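You operate a simulated robot arm through the tools that you are given. There is no shell and no other tool.

You are at the controls of a simulated robot arm. One attempt, no reset.

TASK
Crease the purple blank and put it back on its pad.
Fine: on the fold plate: flap down, roller across and home, flap up again. Where these are worked on the way, their far stop is far enough and under half their travel is too little: fold flap.

Only the result counts: the job must be done as asked and must still hold three seconds after the hand-in. Knocking over, shifting, dropping, spilling or breaking anything else fails it. Flat cloth is picked up by pressing the open fingertips on it (5 to 10 N) and closing them slowly along it; thin cloth reads only 2 to 8 mm in the jaws.

THE ROBOT
A 7-joint arm with a two-finger parallel gripper, fixed in place. Base frame: the origin is on the floor under the middle of its stand, x ahead of it, y to its left, z up; the work surface is at about z = 792. Lengths are in mm, angles in rad, forces in N, time in s.
It reaches about 1247 mm from its shoulder. Its first joint turns from -2.304 to 2.304 rad. Payload 3.91 kg.
The tool frame sits at the grasp point between the pads (the TCP): z along the fingers, y along the line on which they close. The tips reach 30 mm beyond it. The gripper opens to 110 mm. The fingers are 20 mm wide and 10 mm thick; the gripper's body (48 by 112 mm) begins 55 mm behind the TCP.
Orientation is that of the tool frame in the base frame, as [roll, pitch, yaw] about the fixed x, y, z axes, in that order (R = Rz(yaw) Ry(pitch) Rx(roll)). With the fingers straight down and closing along the base's y, the tool's x points along the base's -x, its y along +y and its z along -z.

THE INTERFACE
- The arm moves only by the tool play_rows. Its argument "plan" is a list that holds one entry, the list of rows, each a list of 7 numbers: the gripper command, from -1 (fully open) to 1 (shut), values between in proportion, then the shift along the tool's x, y, z in mm, then the turn, a rotation vector about the tool's x, y, z in rad. In form: [[[hand, x, y, z, wx, wy, wz], ...]]. A call has 1 to 20 rows; each row shifts and turns the commanded pose from where the row before left it, along the tool's axes as they then stand. Each row takes 0.2 s and may step no farther than 50 mm and 0.15 rad from the row before; otherwise, or with a gripper value out of range, the whole call is refused. A pose out of reach is approached as far as the arm can. The call stops where the force on the tool passes 90 N (or 10 N more than at its start, if that is more) or the arm is blocked; 0.2 s more then pass. Each finger travels about 108 mm/s and halts on what it meets, pressing with about 34 N; the grip force reading is that of the motor and also rises with nothing between the fingers. The clock runs only during rows and for 0.2 s after the last one: add rows that do not move to give the fingers time. The reply holds the time, the measured pose of the TCP, the force on the tool along the base axes, the opening and the grip force, in the units named above and with some noise, with the torque about the TCP (base axes, N m) and any sound that the robot's microphone picked up, and new pictures: "pictures" is both (left out), scene, wrist or none.
- Cameras (640 x 400 px; columns grow to the right, rows downward): "scene" is fixed at [401.5, -500.6, 1363.5]; the picture's right is [0.99, 0.11, 0.00], its down [0.03, -0.30, -0.95] and it looks along [-0.10, 0.95, -0.30] (base axes); focal length 345 px, centre (320, 200). "wrist" rides on the gripper at [72, 17, -103] in the tool frame; the picture's right is [-0.23, 0.97, 0.00], its down [-0.76, -0.18, -0.62] and it looks along [-0.61, -0.14, 0.78] (tool axes); focal length 222 px, centre (320, 200). There is no depth. A picture from a camera that has moved, and an enlarged one, comes with that camera's place and axes in the base frame and with its lens.
- zoom(camera, box): a new picture of the part [left, top, right, bottom] of that camera's present view, enlarged. The clock stands still meanwhile.
- close_job(): hands the job in; it is judged then, once.

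Places have to be worked out from the pictures, the camera data and where the tool is seen. Open the gripper and draw the arm clear of the work before you hand the job in, unless the task says otherwise.

The tools are called as a command line: name --argument value ..., lists and objects as JSON in quotes. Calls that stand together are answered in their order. play_rows: Moves the arm, as the interface text tells. Its arguments: {"type":"object","properties":{"plan":{"type":"array"},"pictures":{"type":"string","enum":["both","scene","wrist","none"]}},"required":["plan"]} The other tools are called the same way: zoom (camera, box) takes an enlarged picture of a part of a camera's view; close_job () hands the job in.

At the start:

```text
time_s: 0.0
eef_pos: [161.8, 628.0, 1085.9]
tcp_rot: [-3.141, -0.001, 3.141]
contact_force: [0.5, 0.4, 0.6]
torque: [-0.02, -0.01, 0.0]
width: 110.0
gripper_force: 0.1
```

scene: 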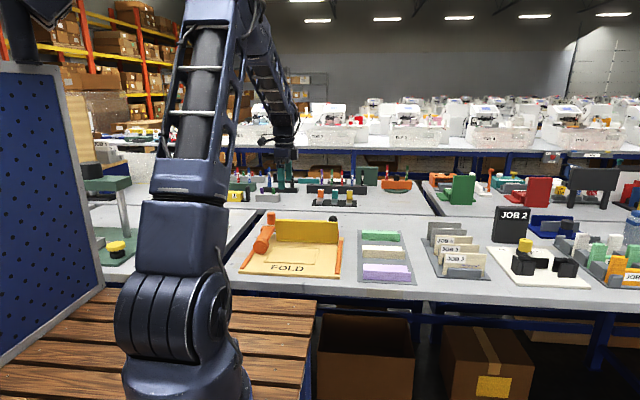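
wrist: 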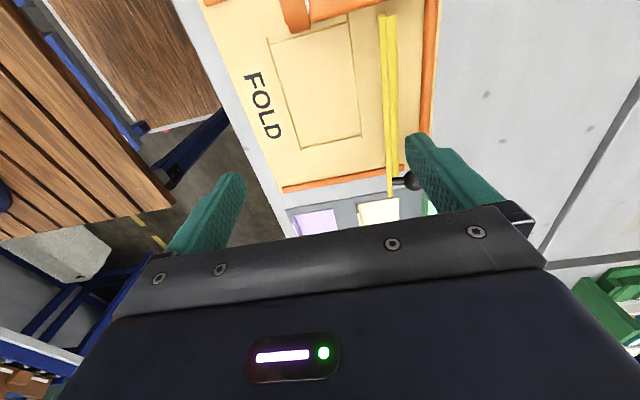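

I start by taking close looks at the fold plate, the blanks tray and the surroundings.

zoom --camera "scene" --box '[220, 190, 430, 300]'

zoom --camera "scene" --box '[400, 170, 640, 310]'

zoom --camera "wrist" --box '[200, 0, 460, 240]'

```text
3.05 times, centred on (325, 245) of scene
camera zoom: at [401.5, -500.6, 1363.5], right [0.99, 0.11, 0.0], down [0.03, -0.3, -0.95], along [-0.1, 0.95, -0.3], focal length 1050 px, centre (305, 63)
```

zoom: 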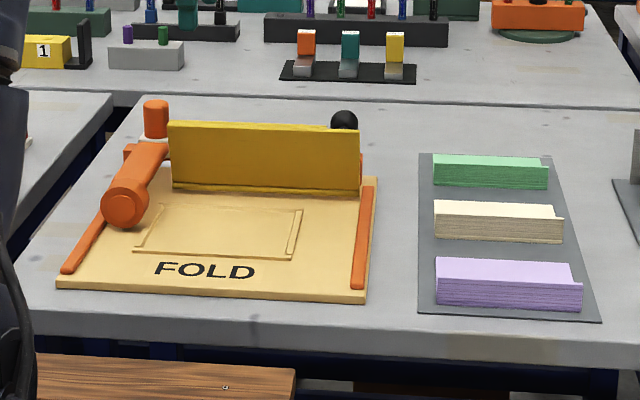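

```text
2.67 times, centred on (520, 240) of scene
camera zoom: at [401.5, -500.6, 1363.5], right [0.99, 0.11, 0.0], down [0.03, -0.3, -0.95], along [-0.1, 0.95, -0.3], focal length 919 px, centre (-213, 93)
```

zoom: 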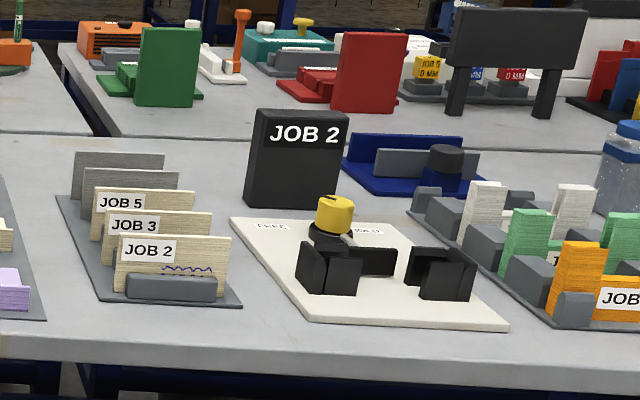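

```text
1.67 times, centred on (330, 120) of wrist
camera zoom: at [89.4, 645.6, 1189.4], right [0.23, 0.97, 0.0], down [0.76, -0.18, 0.62], along [0.61, -0.14, -0.78], focal length 370 px, centre (303, 333)
```

zoom: 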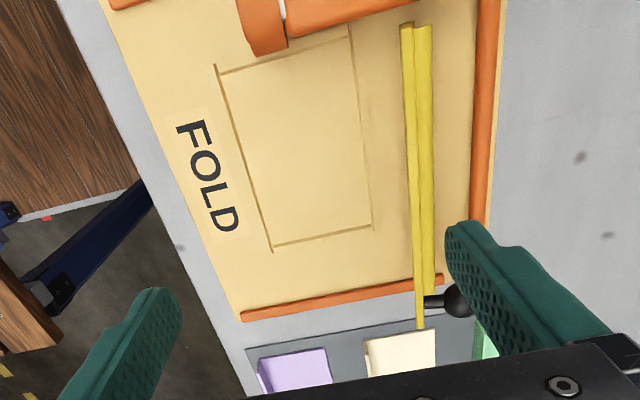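

The flap (yellow) stands at about y≈722, x≈100–341, and the purple item lies near (510, 505). I move the open hand high over the tray to look straight down at the blank.

play_rows --plan '[[[-1, -40, -12, 0, 0, 0, 0], [-1, -40, -12, 0, 0, 0, 0], [-1, -40, -12, 0, 0, 0, 0], [-1, -40, -12, 0, 0, 0, 0], [-1, -40, -12, 0, 0, 0, 0], [-1, -40, -12, 0, 0, 0, 0], [-1, -40, -12, 0, 0, 0, 0], [-1, -30, -12, 0, 0, 0, 0], [-1, 0, 0, 0, 0, 0, 0]]]'

```text
time_s: 2.0
eef_pos: [472.4, 532.4, 1086.1]
tcp_rot: [3.141, -0.001, 3.141]
contact_force: [0.2, -0.6, 0.8]
torque: [0.03, -0.02, 0.0]
width: 109.8
gripper_force: 0.1
camera wrist: at [399.5, 549.8, 1189.4], right [0.23, 0.97, 0.0], down [0.76, -0.18, 0.62], along [0.61, -0.14, -0.78], focal length 222 px, centre (320, 200)
```

scene: 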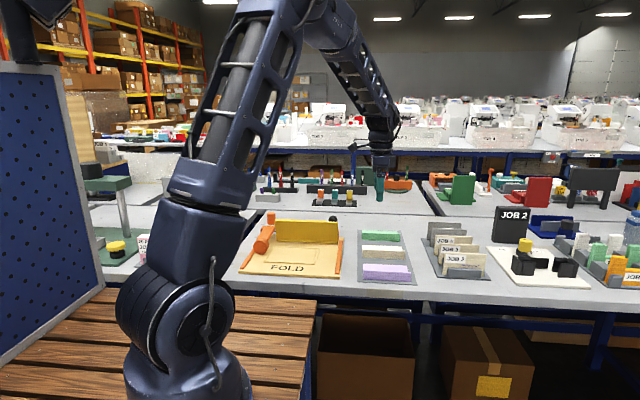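
wrist: 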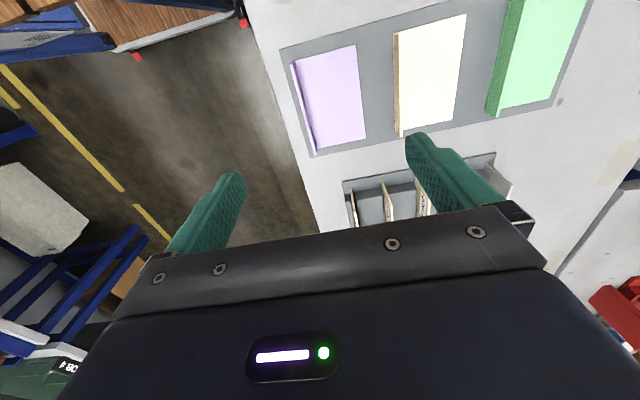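

The tray sits below the hand. I zoom in on it from both cameras to see the form of the blanks.

zoom --camera "wrist" --box '[260, 0, 420, 160]'

zoom --camera "scene" --box '[350, 220, 430, 295]'

zoom --camera "scene" --box '[230, 200, 350, 285]'

```text
2.50 times, centred on (340, 80) of wrist
camera zoom: at [399.5, 549.8, 1189.4], right [0.23, 0.97, 0.0], down [0.76, -0.18, 0.62], along [0.61, -0.14, -0.78], focal length 555 px, centre (270, 500)
```

zoom: 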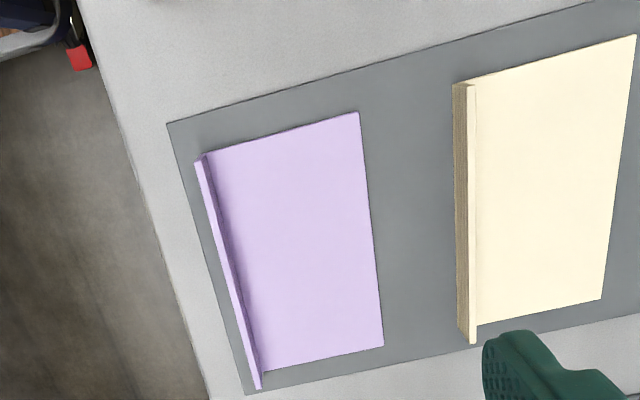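

```text
5.33 times, centred on (390, 258) of scene
camera zoom: at [401.5, -500.6, 1363.5], right [0.99, 0.11, 0.0], down [0.03, -0.3, -0.95], along [-0.1, 0.95, -0.3], focal length 1838 px, centre (-53, -107)
```

zoom: 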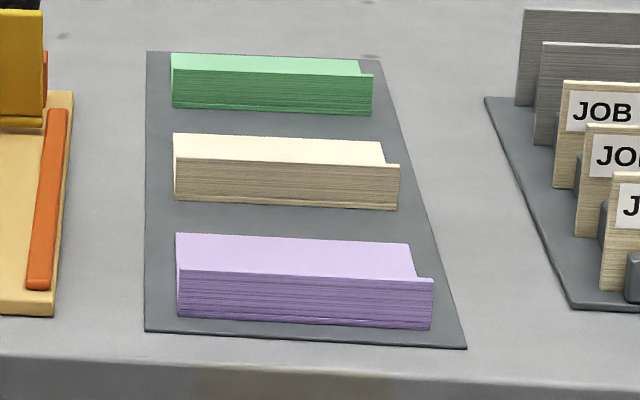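

```text
4.71 times, centred on (290, 242) of scene
camera zoom: at [401.5, -500.6, 1363.5], right [0.99, 0.11, 0.0], down [0.03, -0.3, -0.95], along [-0.1, 0.95, -0.3], focal length 1622 px, centre (461, 0)
```

zoom: 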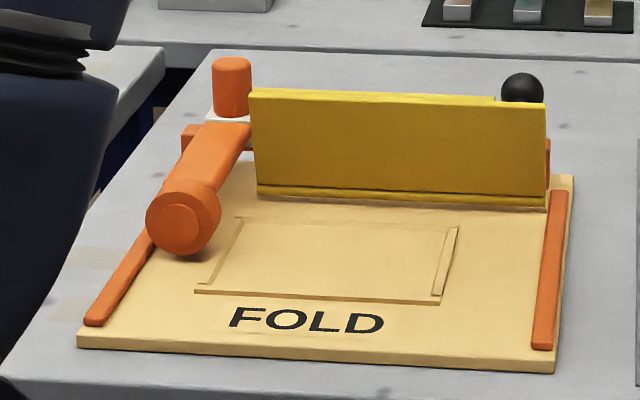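

The blanks are L-shaped: a flat panel with an upright flange along the near (−y) edge. I check the scene camera's calibration against the visible fingertips.

zoom --camera "scene" --box '[340, 145, 430, 215]'

```text
5.71 times, centred on (385, 180) of scene
camera zoom: at [401.5, -500.6, 1363.5], right [0.99, 0.11, 0.0], down [0.03, -0.3, -0.95], along [-0.1, 0.95, -0.3], focal length 1970 px, centre (-51, 314)
```

zoom: 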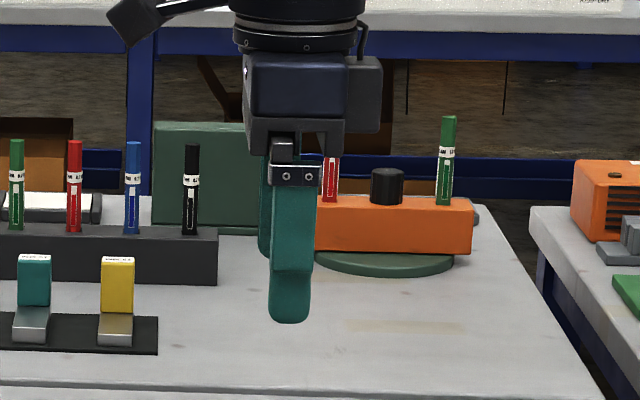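

The scene camera agrees with the fingertip position. The flange seems to stand at y≈498, x≈436–584, with its top at z≈825. Now I move back over the fold plate to look at the frame, roller and knob from above.

play_rows --plan '[[[-1, 41, 12, 0, 0, 0, 0], [-1, 41, 12, 0, 0, 0, 0], [-1, 41, 12, 0, 0, 0, 0], [-1, 41, 12, 0, 0, 0, 0], [-1, 41, 12, 0, 0, 0, 0], [-1, 41, 12, 0, 0, 0, 0], [-1, 41, 12, 0, 0, 0, 0], [-1, 41, 12, 0, 0, 0, 0], [-1, 41, 12, 0, 0, 0, 0], [-1, 0, 0, 0, 0, 0, 0]]]' --pictures "wrist"

zoom --camera "wrist" --box '[200, 0, 460, 180]'

```text
time_s: 4.2
eef_pos: [101.6, 640.0, 1086.1]
tcp_rot: [-3.141, -0.002, -3.142]
contact_force: [-0.1, -0.3, 0.0]
torque: [0.01, 0.02, 0.01]
width: 109.9
gripper_force: 0.2
camera wrist: at [30.0, 657.8, 1189.0], right [0.23, 0.97, 0.0], down [0.76, -0.18, 0.62], along [0.61, -0.14, -0.78], focal length 222 px, centre (320, 200)
```

wrist: 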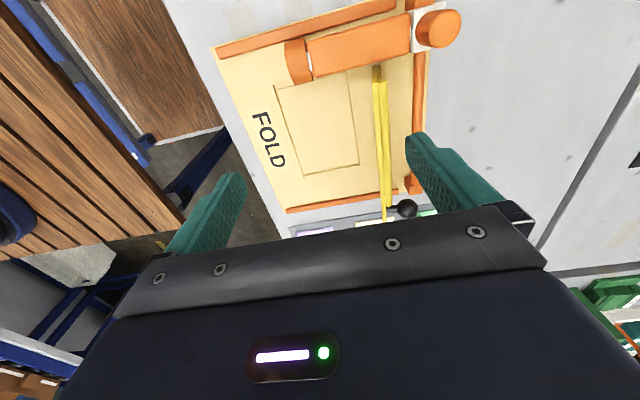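

```text
2.22 times, centred on (330, 90) of wrist
camera zoom: at [30.0, 657.8, 1189.0], right [0.23, 0.97, 0.0], down [0.76, -0.18, 0.62], along [0.61, -0.14, -0.78], focal length 494 px, centre (298, 444)
```

zoom: 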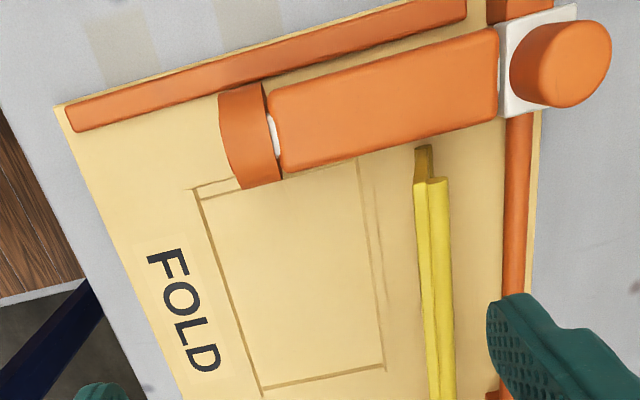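

The wheel hangs on an arm from a carriage on the rear rail (handle near (67, 790, 886)); the locating frame spans about x 89–267, y 569–684. I lower the hand somewhat for a sharper look at the frame.

play_rows --plan '[[[-1, -5, -18, 30, 0, 0, 0], [-1, -5, -18, 30, 0, 0, 0], [-1, -5, -18, 30, 0, 0, 0], [-1, -5, -18, 30, 0, 0, 0], [-1, 0, 0, 0, 0, 0, 0]]]' --pictures "wrist"

zoom --camera "wrist" --box '[240, 0, 480, 210]'

zoom --camera "scene" --box '[260, 230, 350, 285]'

```text
time_s: 5.4
eef_pos: [121.6, 568.4, 966.0]
tcp_rot: [-3.141, 0.001, -3.141]
contact_force: [-0.1, -0.3, -0.8]
torque: [-0.02, -0.01, 0.01]
width: 109.8
gripper_force: 0.2
camera wrist: at [49.2, 586.4, 1068.3], right [0.23, 0.97, 0.0], down [0.76, -0.18, 0.62], along [0.61, -0.14, -0.78], focal length 222 px, centre (320, 200)
```

wrist: 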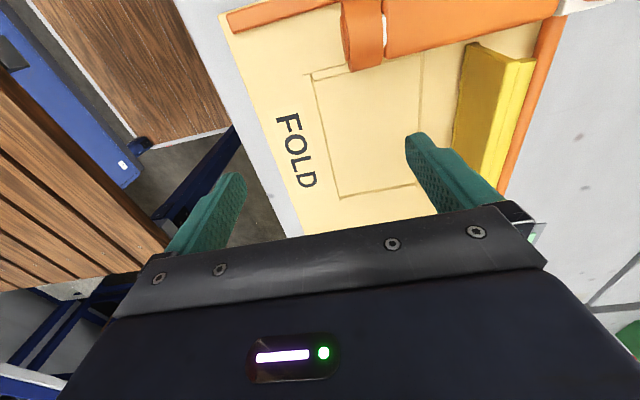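

```text
1.90 times, centred on (360, 105) of wrist
camera zoom: at [49.2, 586.4, 1068.3], right [0.23, 0.97, 0.0], down [0.76, -0.18, 0.62], along [0.61, -0.14, -0.78], focal length 423 px, centre (244, 381)
```

zoom: 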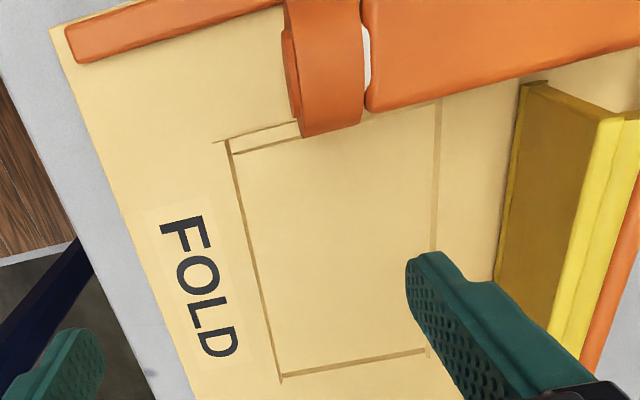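

```text
7.11 times, centred on (305, 258) of scene
camera zoom: at [401.5, -500.6, 1363.5], right [0.99, 0.11, 0.0], down [0.03, -0.3, -0.95], along [-0.1, 0.95, -0.3], focal length 2451 px, centre (427, -209)
```

zoom: 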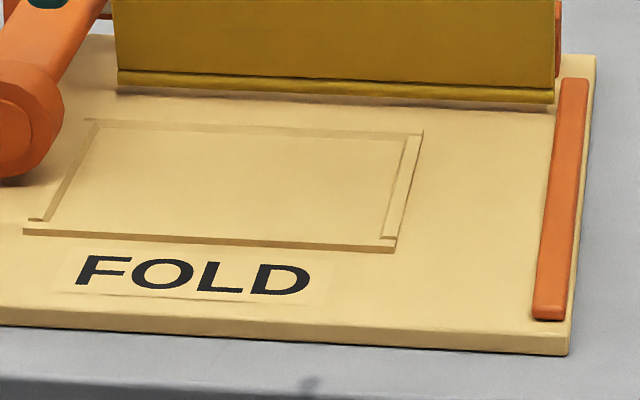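

The frame's inner space is about x 95–256, y 572–679 (centre ≈ (175.5, 625.5)), a bit larger than the blank. I go to the purple blank at moderate height to measure it better.

play_rows --plan '[[[-1, -41, -8, 0, 0, 0, 0], [-1, -41, -8, 0, 0, 0, 0], [-1, -41, -8, 0, 0, 0, 0], [-1, -41, -8, 0, 0, 0, 0], [-1, -41, -8, 0, 0, 0, 0], [-1, -41, -8, 0, 0, 0, 0], [-1, -41, -8, 0, 0, 0, 0], [-1, -41, -8, 0, 0, 0, 0], [-1, 0, 0, 0, 0, 0, 0]]]' --pictures "wrist"

zoom --camera "wrist" --box '[220, 0, 460, 210]'

```text
time_s: 7.4
eef_pos: [452.2, 503.5, 965.3]
tcp_rot: [3.14, 0.002, -3.141]
contact_force: [0.5, -0.3, -0.4]
torque: [0.01, 0.05, 0.0]
width: 109.9
gripper_force: 0.1
camera wrist: at [379.7, 521.0, 1068.5], right [0.23, 0.97, 0.0], down [0.76, -0.18, 0.62], along [0.61, -0.14, -0.78], focal length 222 px, centre (320, 200)
```

wrist: 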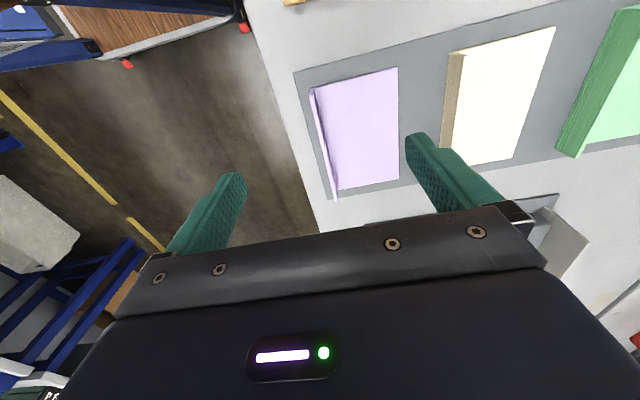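

```text
1.90 times, centred on (340, 105) of wrist
camera zoom: at [379.7, 521.0, 1068.5], right [0.23, 0.97, 0.0], down [0.76, -0.18, 0.62], along [0.61, -0.14, -0.78], focal length 423 px, centre (282, 381)
```

zoom: 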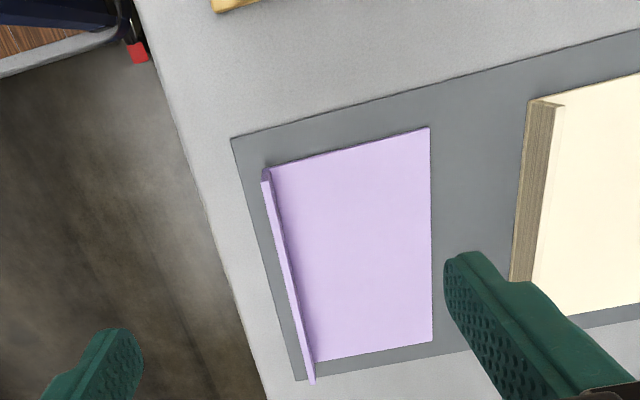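

Blank measured: flange y≈496.5–502, x≈435–580, top z≈823; panel out to y≈593. I position above the flange centre, narrow the jaws to about 40 mm, and go down part of the way.

play_rows --plan '[[[0.27, -28, -2, 0, 0, 0, 0], [0.27, -27.3, -2, 0, 0, 0, 0], [0.27, 0, 0, 30, 0, 0, 0], [0.27, 0, 0, 30, 0, 0, 0], [0.27, 0, 0, 20, 0, 0, 0], [0.27, 0, 0, 0, 0, 0, 0], [0.27, 0, 0, 0, 0, 0, 0]]]'

zoom --camera "wrist" --box '[220, 50, 440, 230]'

zoom --camera "scene" --box '[340, 200, 440, 300]'

```text
time_s: 9.0
eef_pos: [506.3, 500.2, 883.8]
tcp_rot: [-3.141, 0.0, 3.14]
contact_force: [-0.1, 0.2, 0.8]
torque: [-0.01, -0.01, 0.02]
width: 40.6
gripper_force: 0.1
camera wrist: at [434.2, 517.6, 988.3], right [0.23, 0.97, 0.0], down [0.76, -0.18, 0.62], along [0.61, -0.14, -0.78], focal length 222 px, centre (320, 200)
```

scene: 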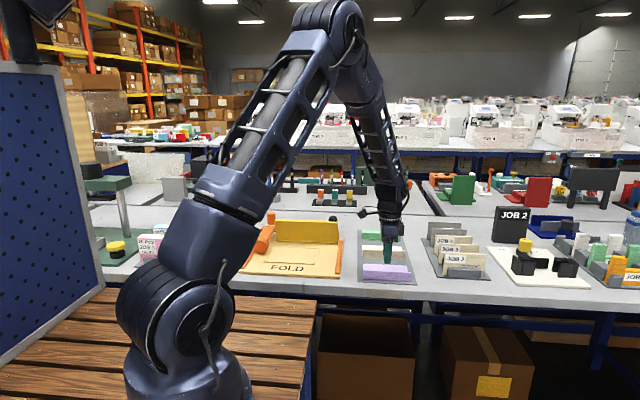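
wrist: 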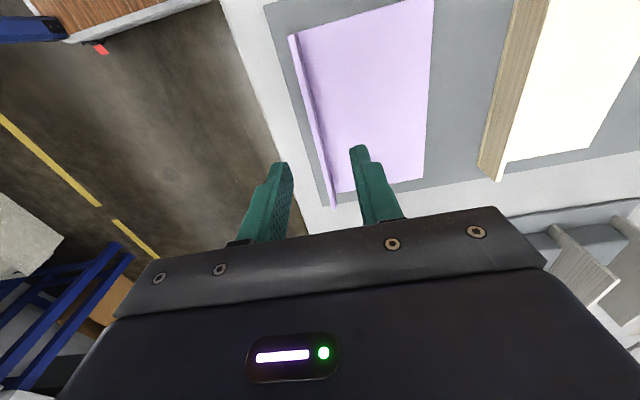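

```text
2.22 times, centred on (330, 140) of wrist
camera zoom: at [434.2, 517.6, 988.3], right [0.23, 0.97, 0.0], down [0.76, -0.18, 0.62], along [0.61, -0.14, -0.78], focal length 494 px, centre (298, 333)
```

zoom: 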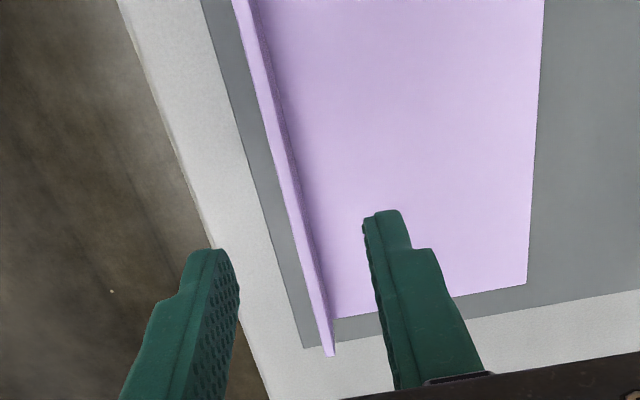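

```text
4.00 times, centred on (390, 250) of scene
camera zoom: at [401.5, -500.6, 1363.5], right [0.99, 0.11, 0.0], down [0.03, -0.3, -0.95], along [-0.1, 0.95, -0.3], focal length 1379 px, centre (40, 0)
```

zoom: 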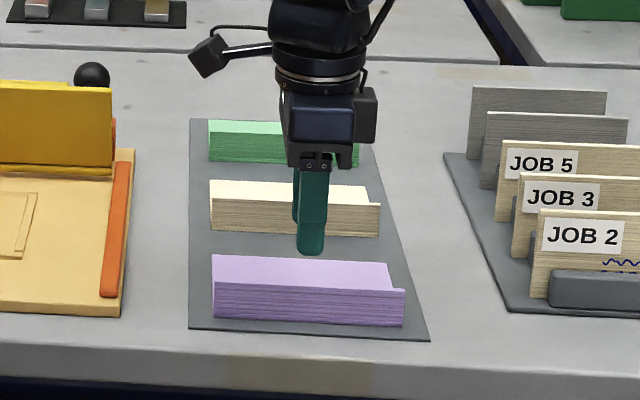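

The jaws straddle the flange with the blank's flange a few mm toward −y of the hand's centre. I shift 4 mm in −y and go down to about z=838, then check centring again before closing.

play_rows --plan '[[[0.27, -1, -4, 0, 0, 0, 0], [0.27, 0, 0, 15, 0, 0, 0], [0.27, 0, 0, 15, 0, 0, 0], [0.27, 0, 0, 15, 0, 0, 0], [0.27, 0, 0, 0, 0, 0, 0]]]' --pictures "none"

zoom --camera "wrist" --box '[220, 50, 440, 230]'

zoom --camera "scene" --box '[350, 235, 430, 300]'

```text
time_s: 10.2
eef_pos: [507.0, 494.4, 840.2]
tcp_rot: [-3.141, 0.0, 3.14]
contact_force: [0.2, 0.3, -0.4]
torque: [0.0, 0.01, -0.01]
width: 40.4
gripper_force: 0.0
```

```text
2.22 times, centred on (330, 140) of wrist
camera zoom: at [434.0, 512.9, 943.7], right [0.23, 0.97, 0.0], down [0.76, -0.18, 0.62], along [0.61, -0.14, -0.78], focal length 494 px, centre (298, 333)
```

zoom: 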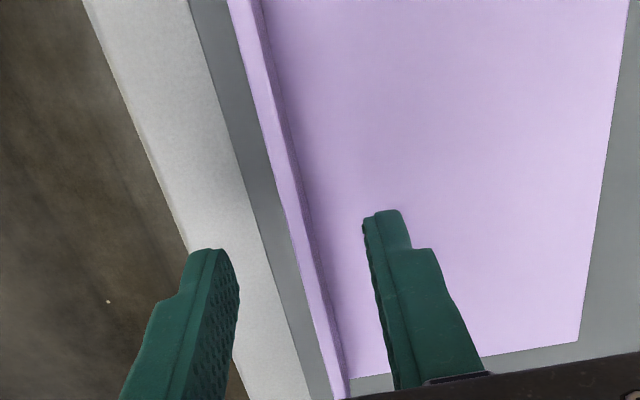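

```text
6.15 times, centred on (390, 268) of scene
camera zoom: at [401.5, -500.6, 1363.5], right [0.99, 0.11, 0.0], down [0.03, -0.3, -0.95], along [-0.1, 0.95, -0.3], focal length 2121 px, centre (-111, -215)
```

zoom: 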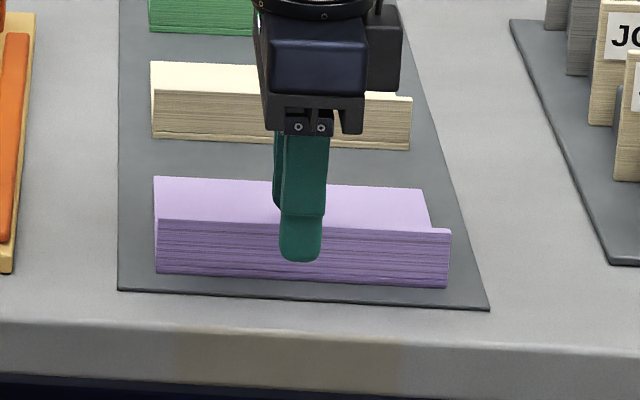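

The flange is centred between the tips. I lower carefully another 10 mm, watching the force.

play_rows --plan '[[[0.27, 0, 0, 4, 0, 0, 0], [0.27, 0, 0, 3, 0, 0, 0], [0.27, 0, 0, 3, 0, 0, 0], [0.27, 0, 0, 0, 0, 0, 0]]]' --pictures "none"

zoom --camera "wrist" --box '[220, 50, 440, 230]'

zoom --camera "scene" --box '[350, 235, 430, 300]'

```text
time_s: 11.2
eef_pos: [506.4, 495.1, 831.2]
tcp_rot: [-3.141, -0.002, -3.141]
contact_force: [-0.2, 0.4, -0.1]
torque: [0.0, -0.02, -0.01]
width: 39.9
gripper_force: 0.0
```

```text
2.22 times, centred on (330, 140) of wrist
camera zoom: at [434.8, 513.5, 934.4], right [0.23, 0.97, 0.0], down [0.76, -0.18, 0.62], along [0.61, -0.14, -0.78], focal length 494 px, centre (298, 333)
```

zoom: 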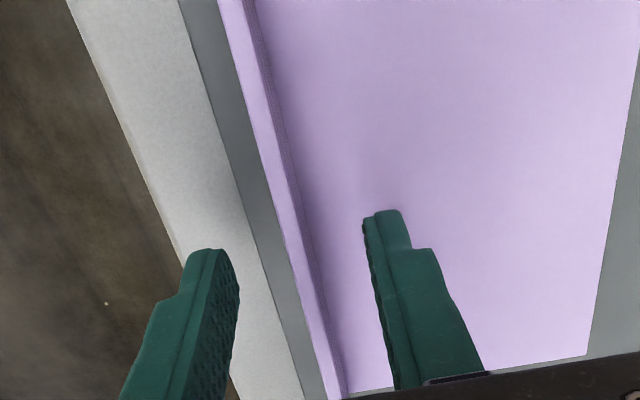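

```text
6.15 times, centred on (390, 268) of scene
camera zoom: at [401.5, -500.6, 1363.5], right [0.99, 0.11, 0.0], down [0.03, -0.3, -0.95], along [-0.1, 0.95, -0.3], focal length 2121 px, centre (-111, -215)
```

zoom: 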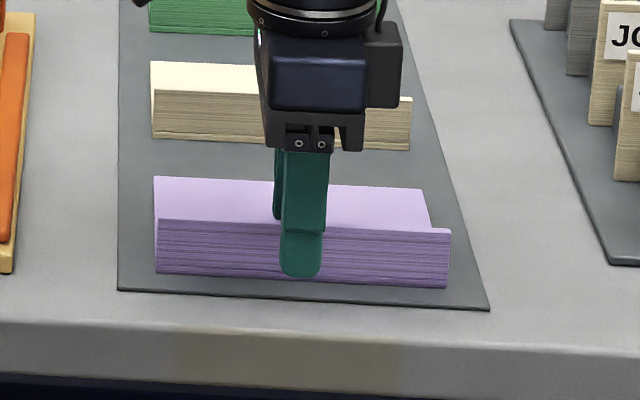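

No contact yet and the tips overlap the flange by about 17 mm. I close the jaws slowly on the flange.

play_rows --plan '[[[0.35, 0, 0, 0, 0, 0, 0], [0.42, 0, 0, 0, 0, 0, 0], [0.5, 0, 0, 0, 0, 0, 0], [0.56, 0, 0, 0, 0, 0, 0], [0.63, 0, 0, 0, 0, 0, 0], [0.7, 0, 0, 0, 0, 0, 0], [0.76, 0, 0, 0, 0, 0, 0], [0.82, 0, 0, 0, 0, 0, 0], [0.87, 0, 0, 0, 0, 0, 0], [0.92, 0, 0, 0, 0, 0, 0], [0.96, 0, 0, 0, 0, 0, 0], [1, 0, 0, 0, 0, 0, 0], [1, 0, 0, 0, 0, 0, 0], [1, 0, 0, 0, 0, 0, 0]]]' --pictures "none"

zoom --camera "wrist" --box '[220, 50, 440, 230]'

zoom --camera "scene" --box '[350, 235, 430, 300]'

```text
time_s: 14.2
eef_pos: [507.4, 496.5, 831.6]
tcp_rot: [3.14, 0.0, 3.141]
contact_force: [-0.5, 0.5, -0.1]
torque: [0.01, 0.0, 0.01]
width: 3.2
gripper_force: 33.9
```

```text
2.22 times, centred on (330, 140) of wrist
camera zoom: at [434.8, 513.4, 934.4], right [0.23, 0.97, 0.0], down [0.76, -0.18, 0.62], along [0.61, -0.14, -0.78], focal length 494 px, centre (298, 333)
```

zoom: 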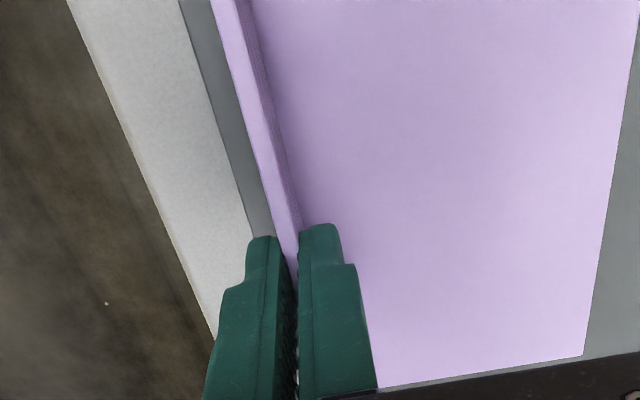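

```text
6.15 times, centred on (390, 268) of scene
camera zoom: at [401.5, -500.6, 1363.5], right [0.99, 0.11, 0.0], down [0.03, -0.3, -0.95], along [-0.1, 0.95, -0.3], focal length 2121 px, centre (-111, -215)
```

zoom: 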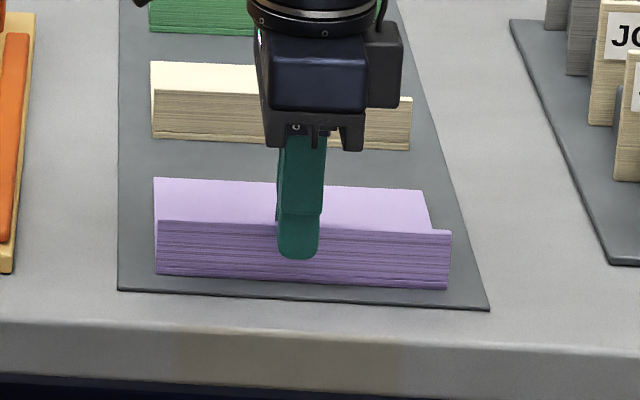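

The jaws read 3.2 mm with 34 N: the flange is gripped (hand at about (507.1, 496, 831)). I lift it 100 mm straight up and check that the blank comes along.

play_rows --plan '[[[1, 0, 0, -5, 0, 0, 0], [1, 0, 0, -10, 0, 0, 0], [1, 0, 0, -20, 0, 0, 0], [1, 0, 0, -20, 0, 0, 0], [1, 0, 0, -20, 0, 0, 0], [1, 0, 0, -25, 0, 0, 0], [1, 0, 0, 0, 0, 0, 0]]]'

```text
time_s: 15.8
eef_pos: [505.9, 495.9, 932.4]
tcp_rot: [-3.14, 0.001, 3.142]
contact_force: [-0.1, -0.1, 0.2]
torque: [-0.03, 0.01, 0.02]
width: 3.5
gripper_force: 33.6
camera wrist: at [434.0, 513.1, 1034.7], right [0.23, 0.97, 0.0], down [0.76, -0.18, 0.62], along [0.61, -0.14, -0.78], focal length 222 px, centre (320, 200)
```

scene: 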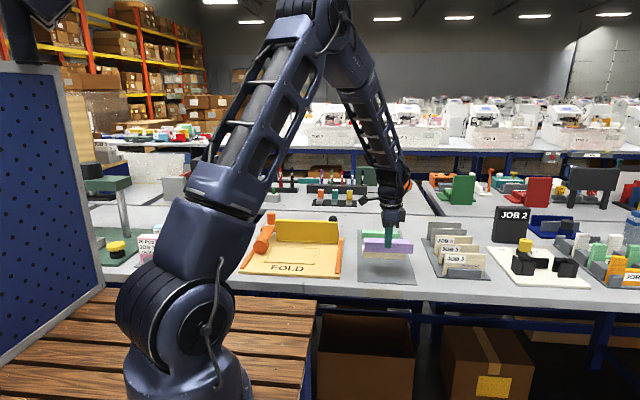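
wrist: 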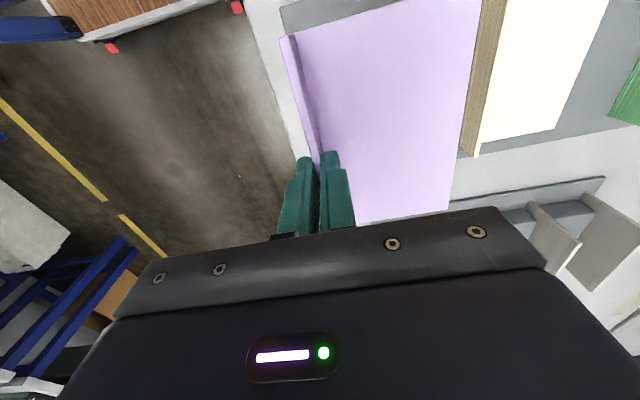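

The blank hangs firmly in the jaws. I carry it at this height over the frame: shift (−331, +80).

play_rows --plan '[[[1, 15, 4, 0, 0, 0, 0], [1, 30, 8, 0, 0, 0, 0], [1, 35, 8, 0, 0, 0, 0], [1, 35, 8, 0, 0, 0, 0], [1, 35, 8, 0, 0, 0, 0], [1, 35, 8, 0, 0, 0, 0], [1, 35, 8, 0, 0, 0, 0], [1, 35, 8, 0, 0, 0, 0], [1, 35, 8, 0, 0, 0, 0], [1, 26, 8, 0, 0, 0, 0], [1, 15, 4, 0, 0, 0, 0], [1, 0, 0, 0, 0, 0, 0]]]'

zoom --camera "wrist" --box '[220, 0, 460, 210]'

zoom --camera "scene" --box '[230, 200, 350, 285]'

```text
time_s: 18.4
eef_pos: [176.0, 576.0, 933.3]
tcp_rot: [3.141, 0.0, 3.141]
contact_force: [0.7, -0.6, 0.1]
torque: [-0.01, 0.04, -0.01]
width: 3.3
gripper_force: 33.7
camera wrist: at [104.7, 593.6, 1035.7], right [0.23, 0.97, 0.0], down [0.76, -0.18, 0.62], along [0.61, -0.14, -0.78], focal length 222 px, centre (320, 200)
```

scene: 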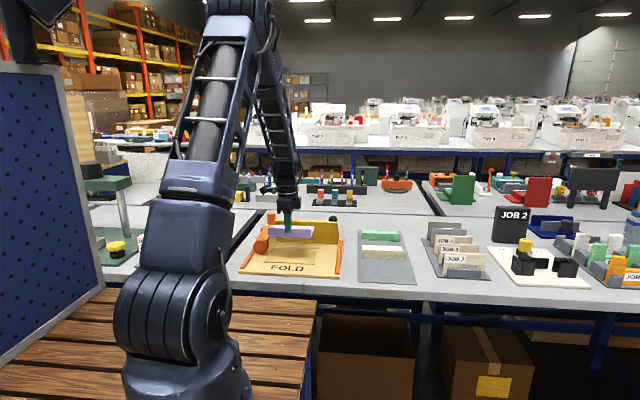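
wrist: 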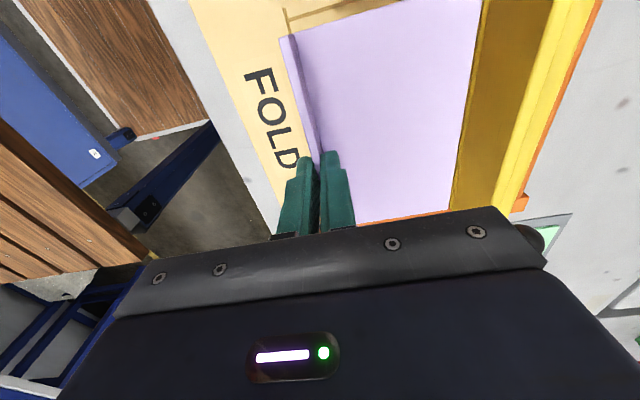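

```text
1.90 times, centred on (340, 105) of wrist
camera zoom: at [104.7, 593.6, 1035.7], right [0.23, 0.97, 0.0], down [0.76, -0.18, 0.62], along [0.61, -0.14, -0.78], focal length 423 px, centre (282, 381)
```

zoom: 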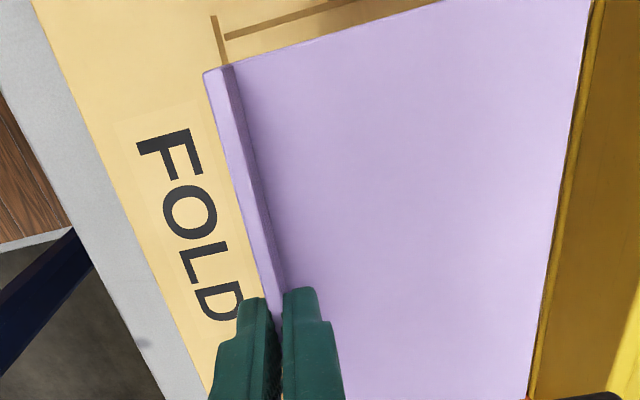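

```text
4.71 times, centred on (290, 242) of scene
camera zoom: at [401.5, -500.6, 1363.5], right [0.99, 0.11, 0.0], down [0.03, -0.3, -0.95], along [-0.1, 0.95, -0.3], focal length 1622 px, centre (461, 0)
```

zoom: 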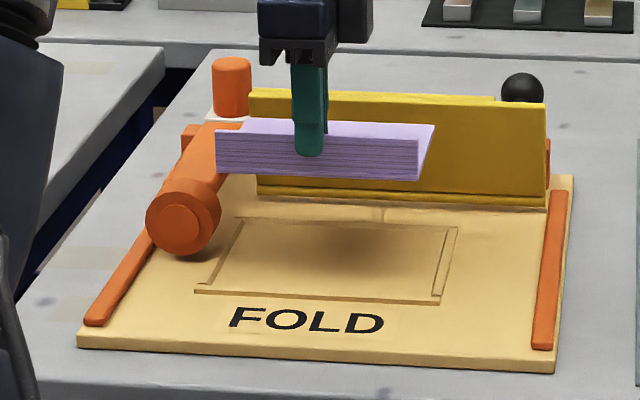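

The blank hovers over the frame; both cameras' estimates put the centring within a few mm. I nudge +1 mm in x and lower to ~12 mm above the plate for a check.

play_rows --plan '[[[1, -1, 0, 10, 0, 0, 0], [1, 0, 0, 20, 0, 0, 0], [1, 0, 0, 20, 0, 0, 0], [1, 0, 0, 20, 0, 0, 0], [1, 0, 0, 10, 0, 0, 0], [1, 0, 0, 0, 0, 0, 0]]]' --pictures "none"

zoom --camera "wrist" --box '[220, 0, 460, 210]'

zoom --camera "scene" --box '[240, 215, 340, 285]'

```text
time_s: 19.8
eef_pos: [176.5, 574.6, 850.4]
tcp_rot: [3.14, -0.001, -3.141]
contact_force: [-0.2, 1.0, 0.3]
torque: [-0.01, 0.04, 0.0]
width: 3.6
gripper_force: 34.1
```

```text
1.90 times, centred on (340, 105) of wrist
camera zoom: at [104.7, 593.1, 953.9], right [0.23, 0.97, 0.0], down [0.76, -0.18, 0.62], along [0.61, -0.14, -0.78], focal length 423 px, centre (282, 381)
```

zoom: 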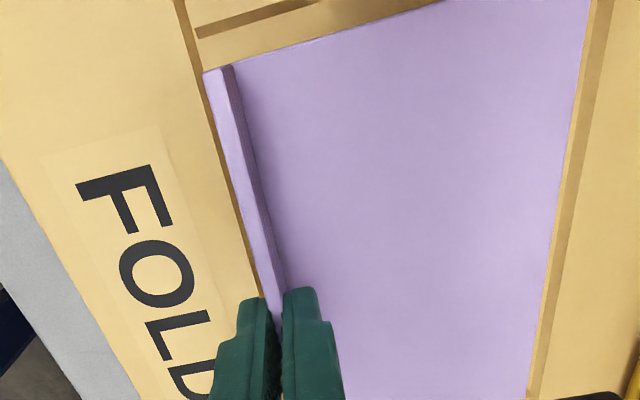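

```text
5.71 times, centred on (290, 250) of scene
camera zoom: at [401.5, -500.6, 1363.5], right [0.99, 0.11, 0.0], down [0.03, -0.3, -0.95], along [-0.1, 0.95, -0.3], focal length 1970 px, centre (491, -86)
```

zoom: 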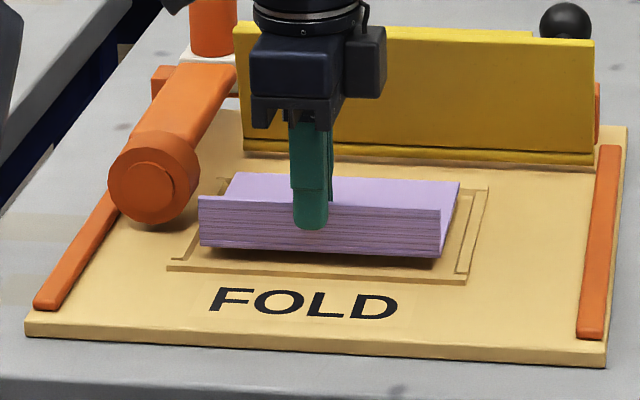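

Centring looks good on all four sides. I lower in small steps, checking the contact force.

play_rows --plan '[[[1, 0, 0, 4, 0, 0, 0], [1, 0, 0, 4, 0, 0, 0], [1, 0, 0, 0, 0, 0, 0]]]' --pictures "none"

play_rows --plan '[[[1, 0, 0, 2, 0, 0, 0], [1, 0, 0, 0, 0, 0, 0]]]' --pictures "none"

zoom --camera "scene" --box '[240, 215, 340, 285]'

zoom --camera "wrist" --box '[220, 0, 460, 210]'

```text
time_s: 20.6
eef_pos: [177.0, 576.5, 843.1]
tcp_rot: [3.14, 0.0, 3.141]
contact_force: [-0.5, -0.2, 0.2]
torque: [-0.01, -0.03, 0.0]
width: 3.7
gripper_force: 34.6
```

```text
time_s: 21.2
eef_pos: [177.3, 575.9, 841.4]
tcp_rot: [3.141, -0.001, 3.141]
contact_force: [-0.3, -0.1, 1.8]
torque: [0.0, -0.01, -0.06]
width: 3.8
gripper_force: 33.6
```

```text
5.71 times, centred on (290, 250) of scene
camera zoom: at [401.5, -500.6, 1363.5], right [0.99, 0.11, 0.0], down [0.03, -0.3, -0.95], along [-0.1, 0.95, -0.3], focal length 1970 px, centre (491, -86)
```

zoom: 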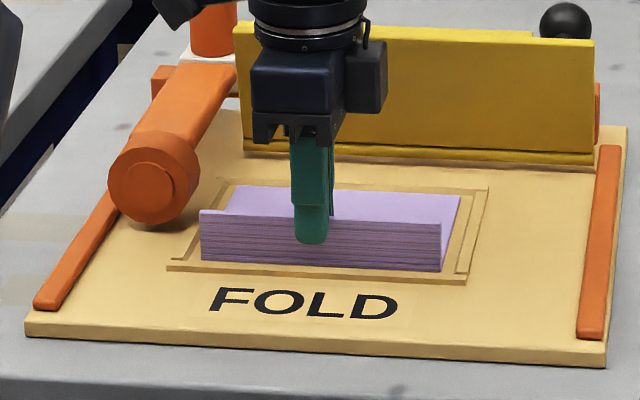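

```text
1.90 times, centred on (340, 105) of wrist
camera zoom: at [105.1, 593.2, 944.2], right [0.23, 0.97, 0.0], down [0.76, -0.18, 0.62], along [0.61, -0.14, -0.78], focal length 423 px, centre (282, 381)
```

zoom: 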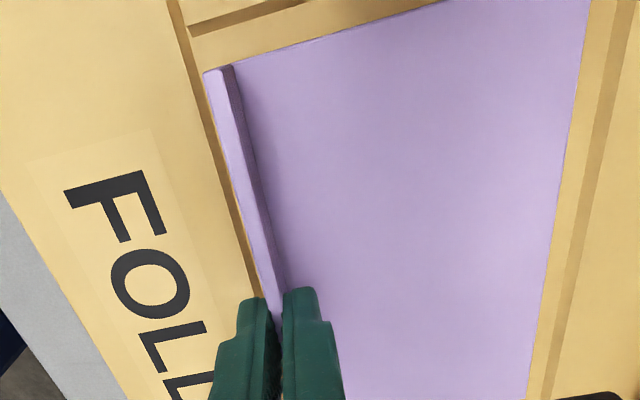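

Force begins to show (1.8 N). I lower one mm at a time until the panel rests.

play_rows --plan '[[[1, 0, 0, 1, 0, 0, 0], [1, 0, 0, 0, 0, 0, 0]]]' --pictures "none"

play_rows --plan '[[[1, 0, 0, 1, 0, 0, 0], [1, 0, 0, 0, 0, 0, 0]]]' --pictures "none"

```text
time_s: 21.8
eef_pos: [177.1, 575.6, 840.5]
tcp_rot: [-3.141, 0.0, 3.142]
contact_force: [-0.2, -5.0, 16.1]
torque: [-0.1, -0.02, 0.0]
width: 3.5
gripper_force: 34.0
```

```text
time_s: 22.4
eef_pos: [176.3, 576.9, 841.0]
tcp_rot: [3.139, 0.0, -3.141]
contact_force: [0.4, -1.8, 28.8]
torque: [-0.02, 0.07, -0.01]
width: 3.5
gripper_force: 34.3
```

The panel rests on the plate (contact at about z=840.5). I back off 1.5 mm to unload and open the jaws slowly to about 40 mm.

play_rows --plan '[[[1, 0, 0, -1.5, 0, 0, 0], [1, 0, 0, 0, 0, 0, 0], [0.95, 0, 0, 0, 0, 0, 0], [0.9, 0, 0, 0, 0, 0, 0], [0.82, 0, 0, 0, 0, 0, 0], [0.7, 0, 0, 0, 0, 0, 0], [0.55, 0, 0, 0, 0, 0, 0], [0.4, 0, 0, 0, 0, 0, 0], [0.27, 0, 0, 0, 0, 0, 0], [0.27, 0, 0, 0, 0, 0, 0]]]'

zoom --camera "scene" --box '[240, 215, 340, 285]'

zoom --camera "wrist" --box '[220, 0, 460, 210]'

```text
time_s: 24.6
eef_pos: [176.2, 576.2, 842.2]
tcp_rot: [3.141, 0.001, 3.14]
contact_force: [0.7, -0.1, 0.4]
torque: [0.02, 0.0, -0.02]
width: 40.2
gripper_force: 0.0
camera wrist: at [104.5, 593.6, 944.3], right [0.23, 0.97, 0.0], down [0.76, -0.18, 0.62], along [0.61, -0.14, -0.78], focal length 222 px, centre (320, 200)
```

scene: 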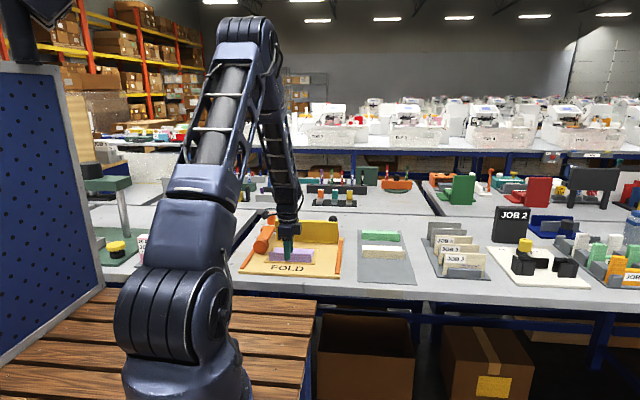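
wrist: 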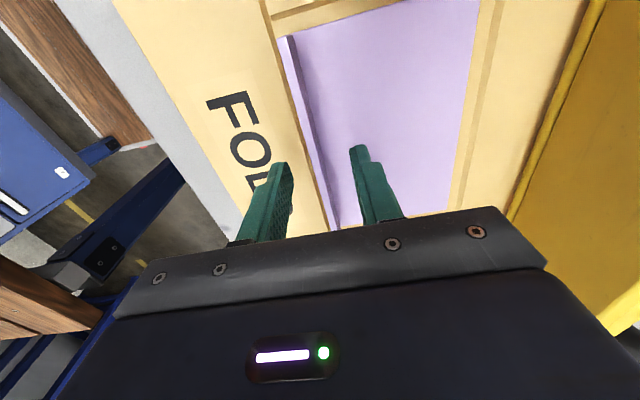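

```text
5.71 times, centred on (290, 250) of scene
camera zoom: at [401.5, -500.6, 1363.5], right [0.99, 0.11, 0.0], down [0.03, -0.3, -0.95], along [-0.1, 0.95, -0.3], focal length 1970 px, centre (491, -86)
```

zoom: 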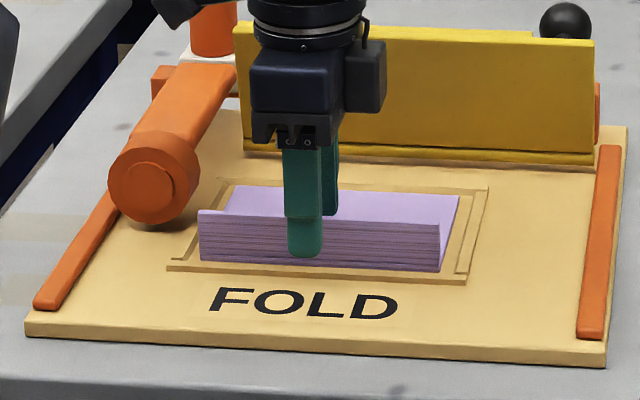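

```text
1.90 times, centred on (340, 105) of wrist
camera zoom: at [104.5, 593.6, 944.3], right [0.23, 0.97, 0.0], down [0.76, -0.18, 0.62], along [0.61, -0.14, -0.78], focal length 423 px, centre (282, 381)
```

zoom: 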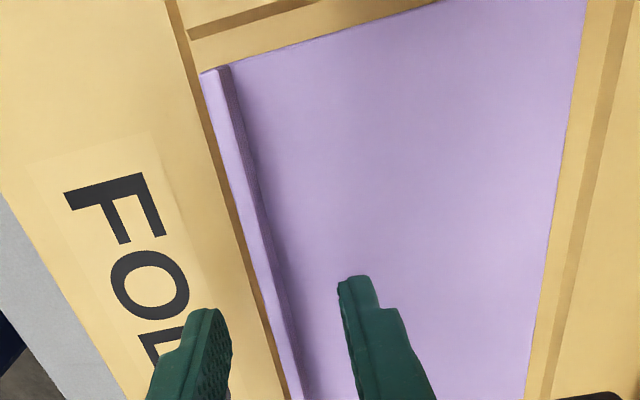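

The blank lies inside the frame and is released. I rise clear and then turn the hand a quarter turn so the jaws close along x, for gripping the flap's black ball knob at about (319, 750, 891).

play_rows --plan '[[[0.27, 0, 0, -10, 0, 0, 0], [0.27, 0, 0, -20, 0, 0, 0], [0.27, 0, 0, -30, 0, 0, 0], [0, 0, 0, -30, 0, 0, 0], [0, 0, 0, -30, 0, 0, 0], [0, -20, 0, -10, 0, 0, 0], [0, -20, 0, 0, 0, 0, -0.14], [0, 0, 0, 0, 0, 0, -0.14], [0, 0, 0, 0, 0, 0, -0.14], [0, 0, 0, 0, 0, 0, 0]]]' --pictures "scene"

```text
time_s: 26.8
eef_pos: [215.1, 574.9, 971.9]
tcp_rot: [3.14, 0.0, -2.721]
contact_force: [-0.5, 0.4, 0.1]
torque: [-0.02, -0.03, 0.02]
width: 54.9
gripper_force: 0.1
```

scene: 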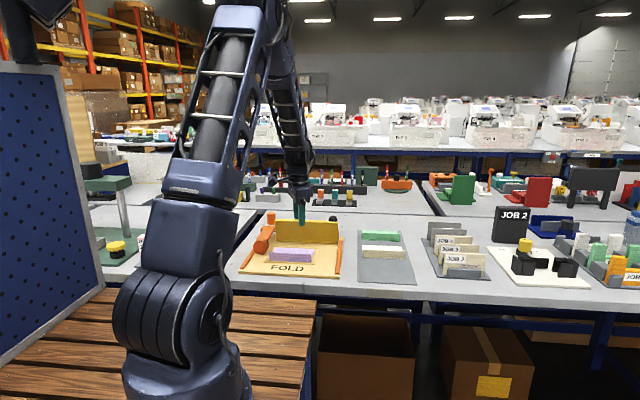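

Rotation works. I finish the quarter turn in place and look.

play_rows --plan '[[[0, 0, 0, 0, 0, 0, -0.1438], [0, 0, 0, 0, 0, 0, -0.1438], [0, 0, 0, 0, 0, 0, -0.1438], [0, 0, 0, 0, 0, 0, -0.1438], [0, 0, 0, 0, 0, 0, -0.1438], [0, 0, 0, 0, 0, 0, -0.1438], [0, 0, 0, 0, 0, 0, -0.1438], [0, 0, 0, 0, 0, 0, -0.1442], [0, 0, 0, 0, 0, 0, 0]]]'

zoom --camera "wrist" --box '[160, 0, 480, 240]'

```text
time_s: 28.8
eef_pos: [216.1, 575.7, 970.5]
tcp_rot: [3.141, -0.001, -1.568]
contact_force: [-0.2, -0.5, -0.1]
torque: [0.0, 0.0, 0.0]
width: 55.1
gripper_force: 0.0
camera wrist: at [200.2, 504.0, 1073.9], right [-0.97, 0.23, 0.0], down [0.18, 0.76, 0.62], along [0.14, 0.61, -0.78], focal length 222 px, centre (320, 200)
```

scene: 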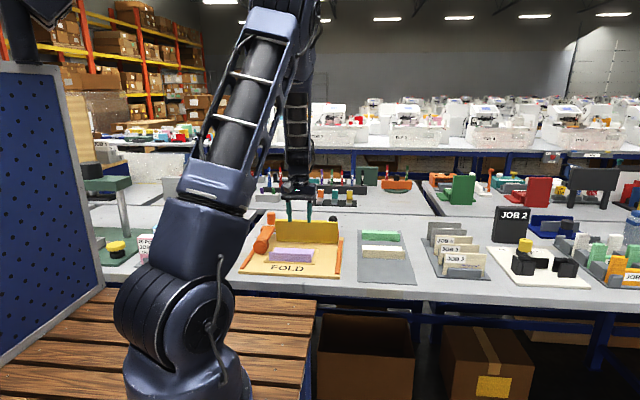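
wrist: 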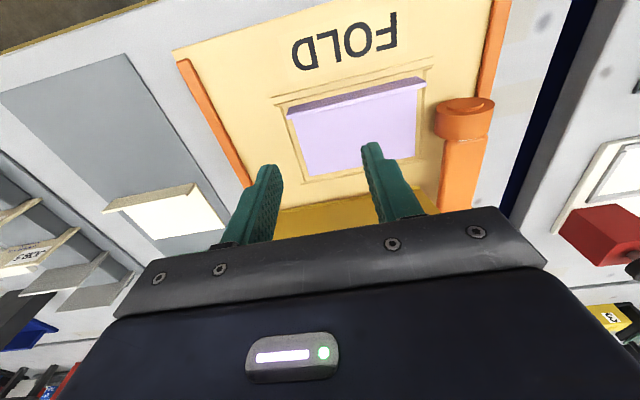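

```text
1.67 times, centred on (320, 120) of wrist
camera zoom: at [200.2, 504.0, 1073.9], right [-0.97, 0.23, 0.0], down [0.18, 0.76, 0.62], along [0.14, 0.61, -0.78], focal length 370 px, centre (320, 333)
```

zoom: 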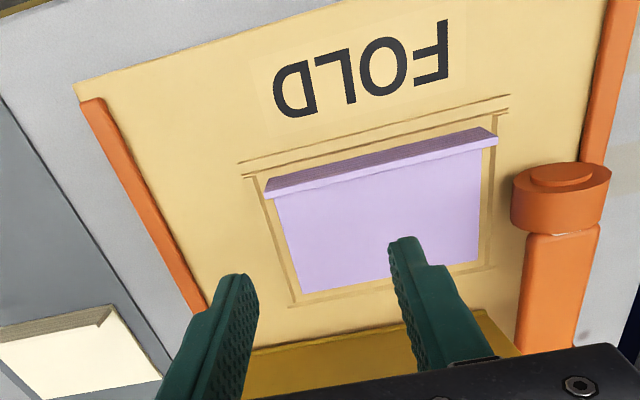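

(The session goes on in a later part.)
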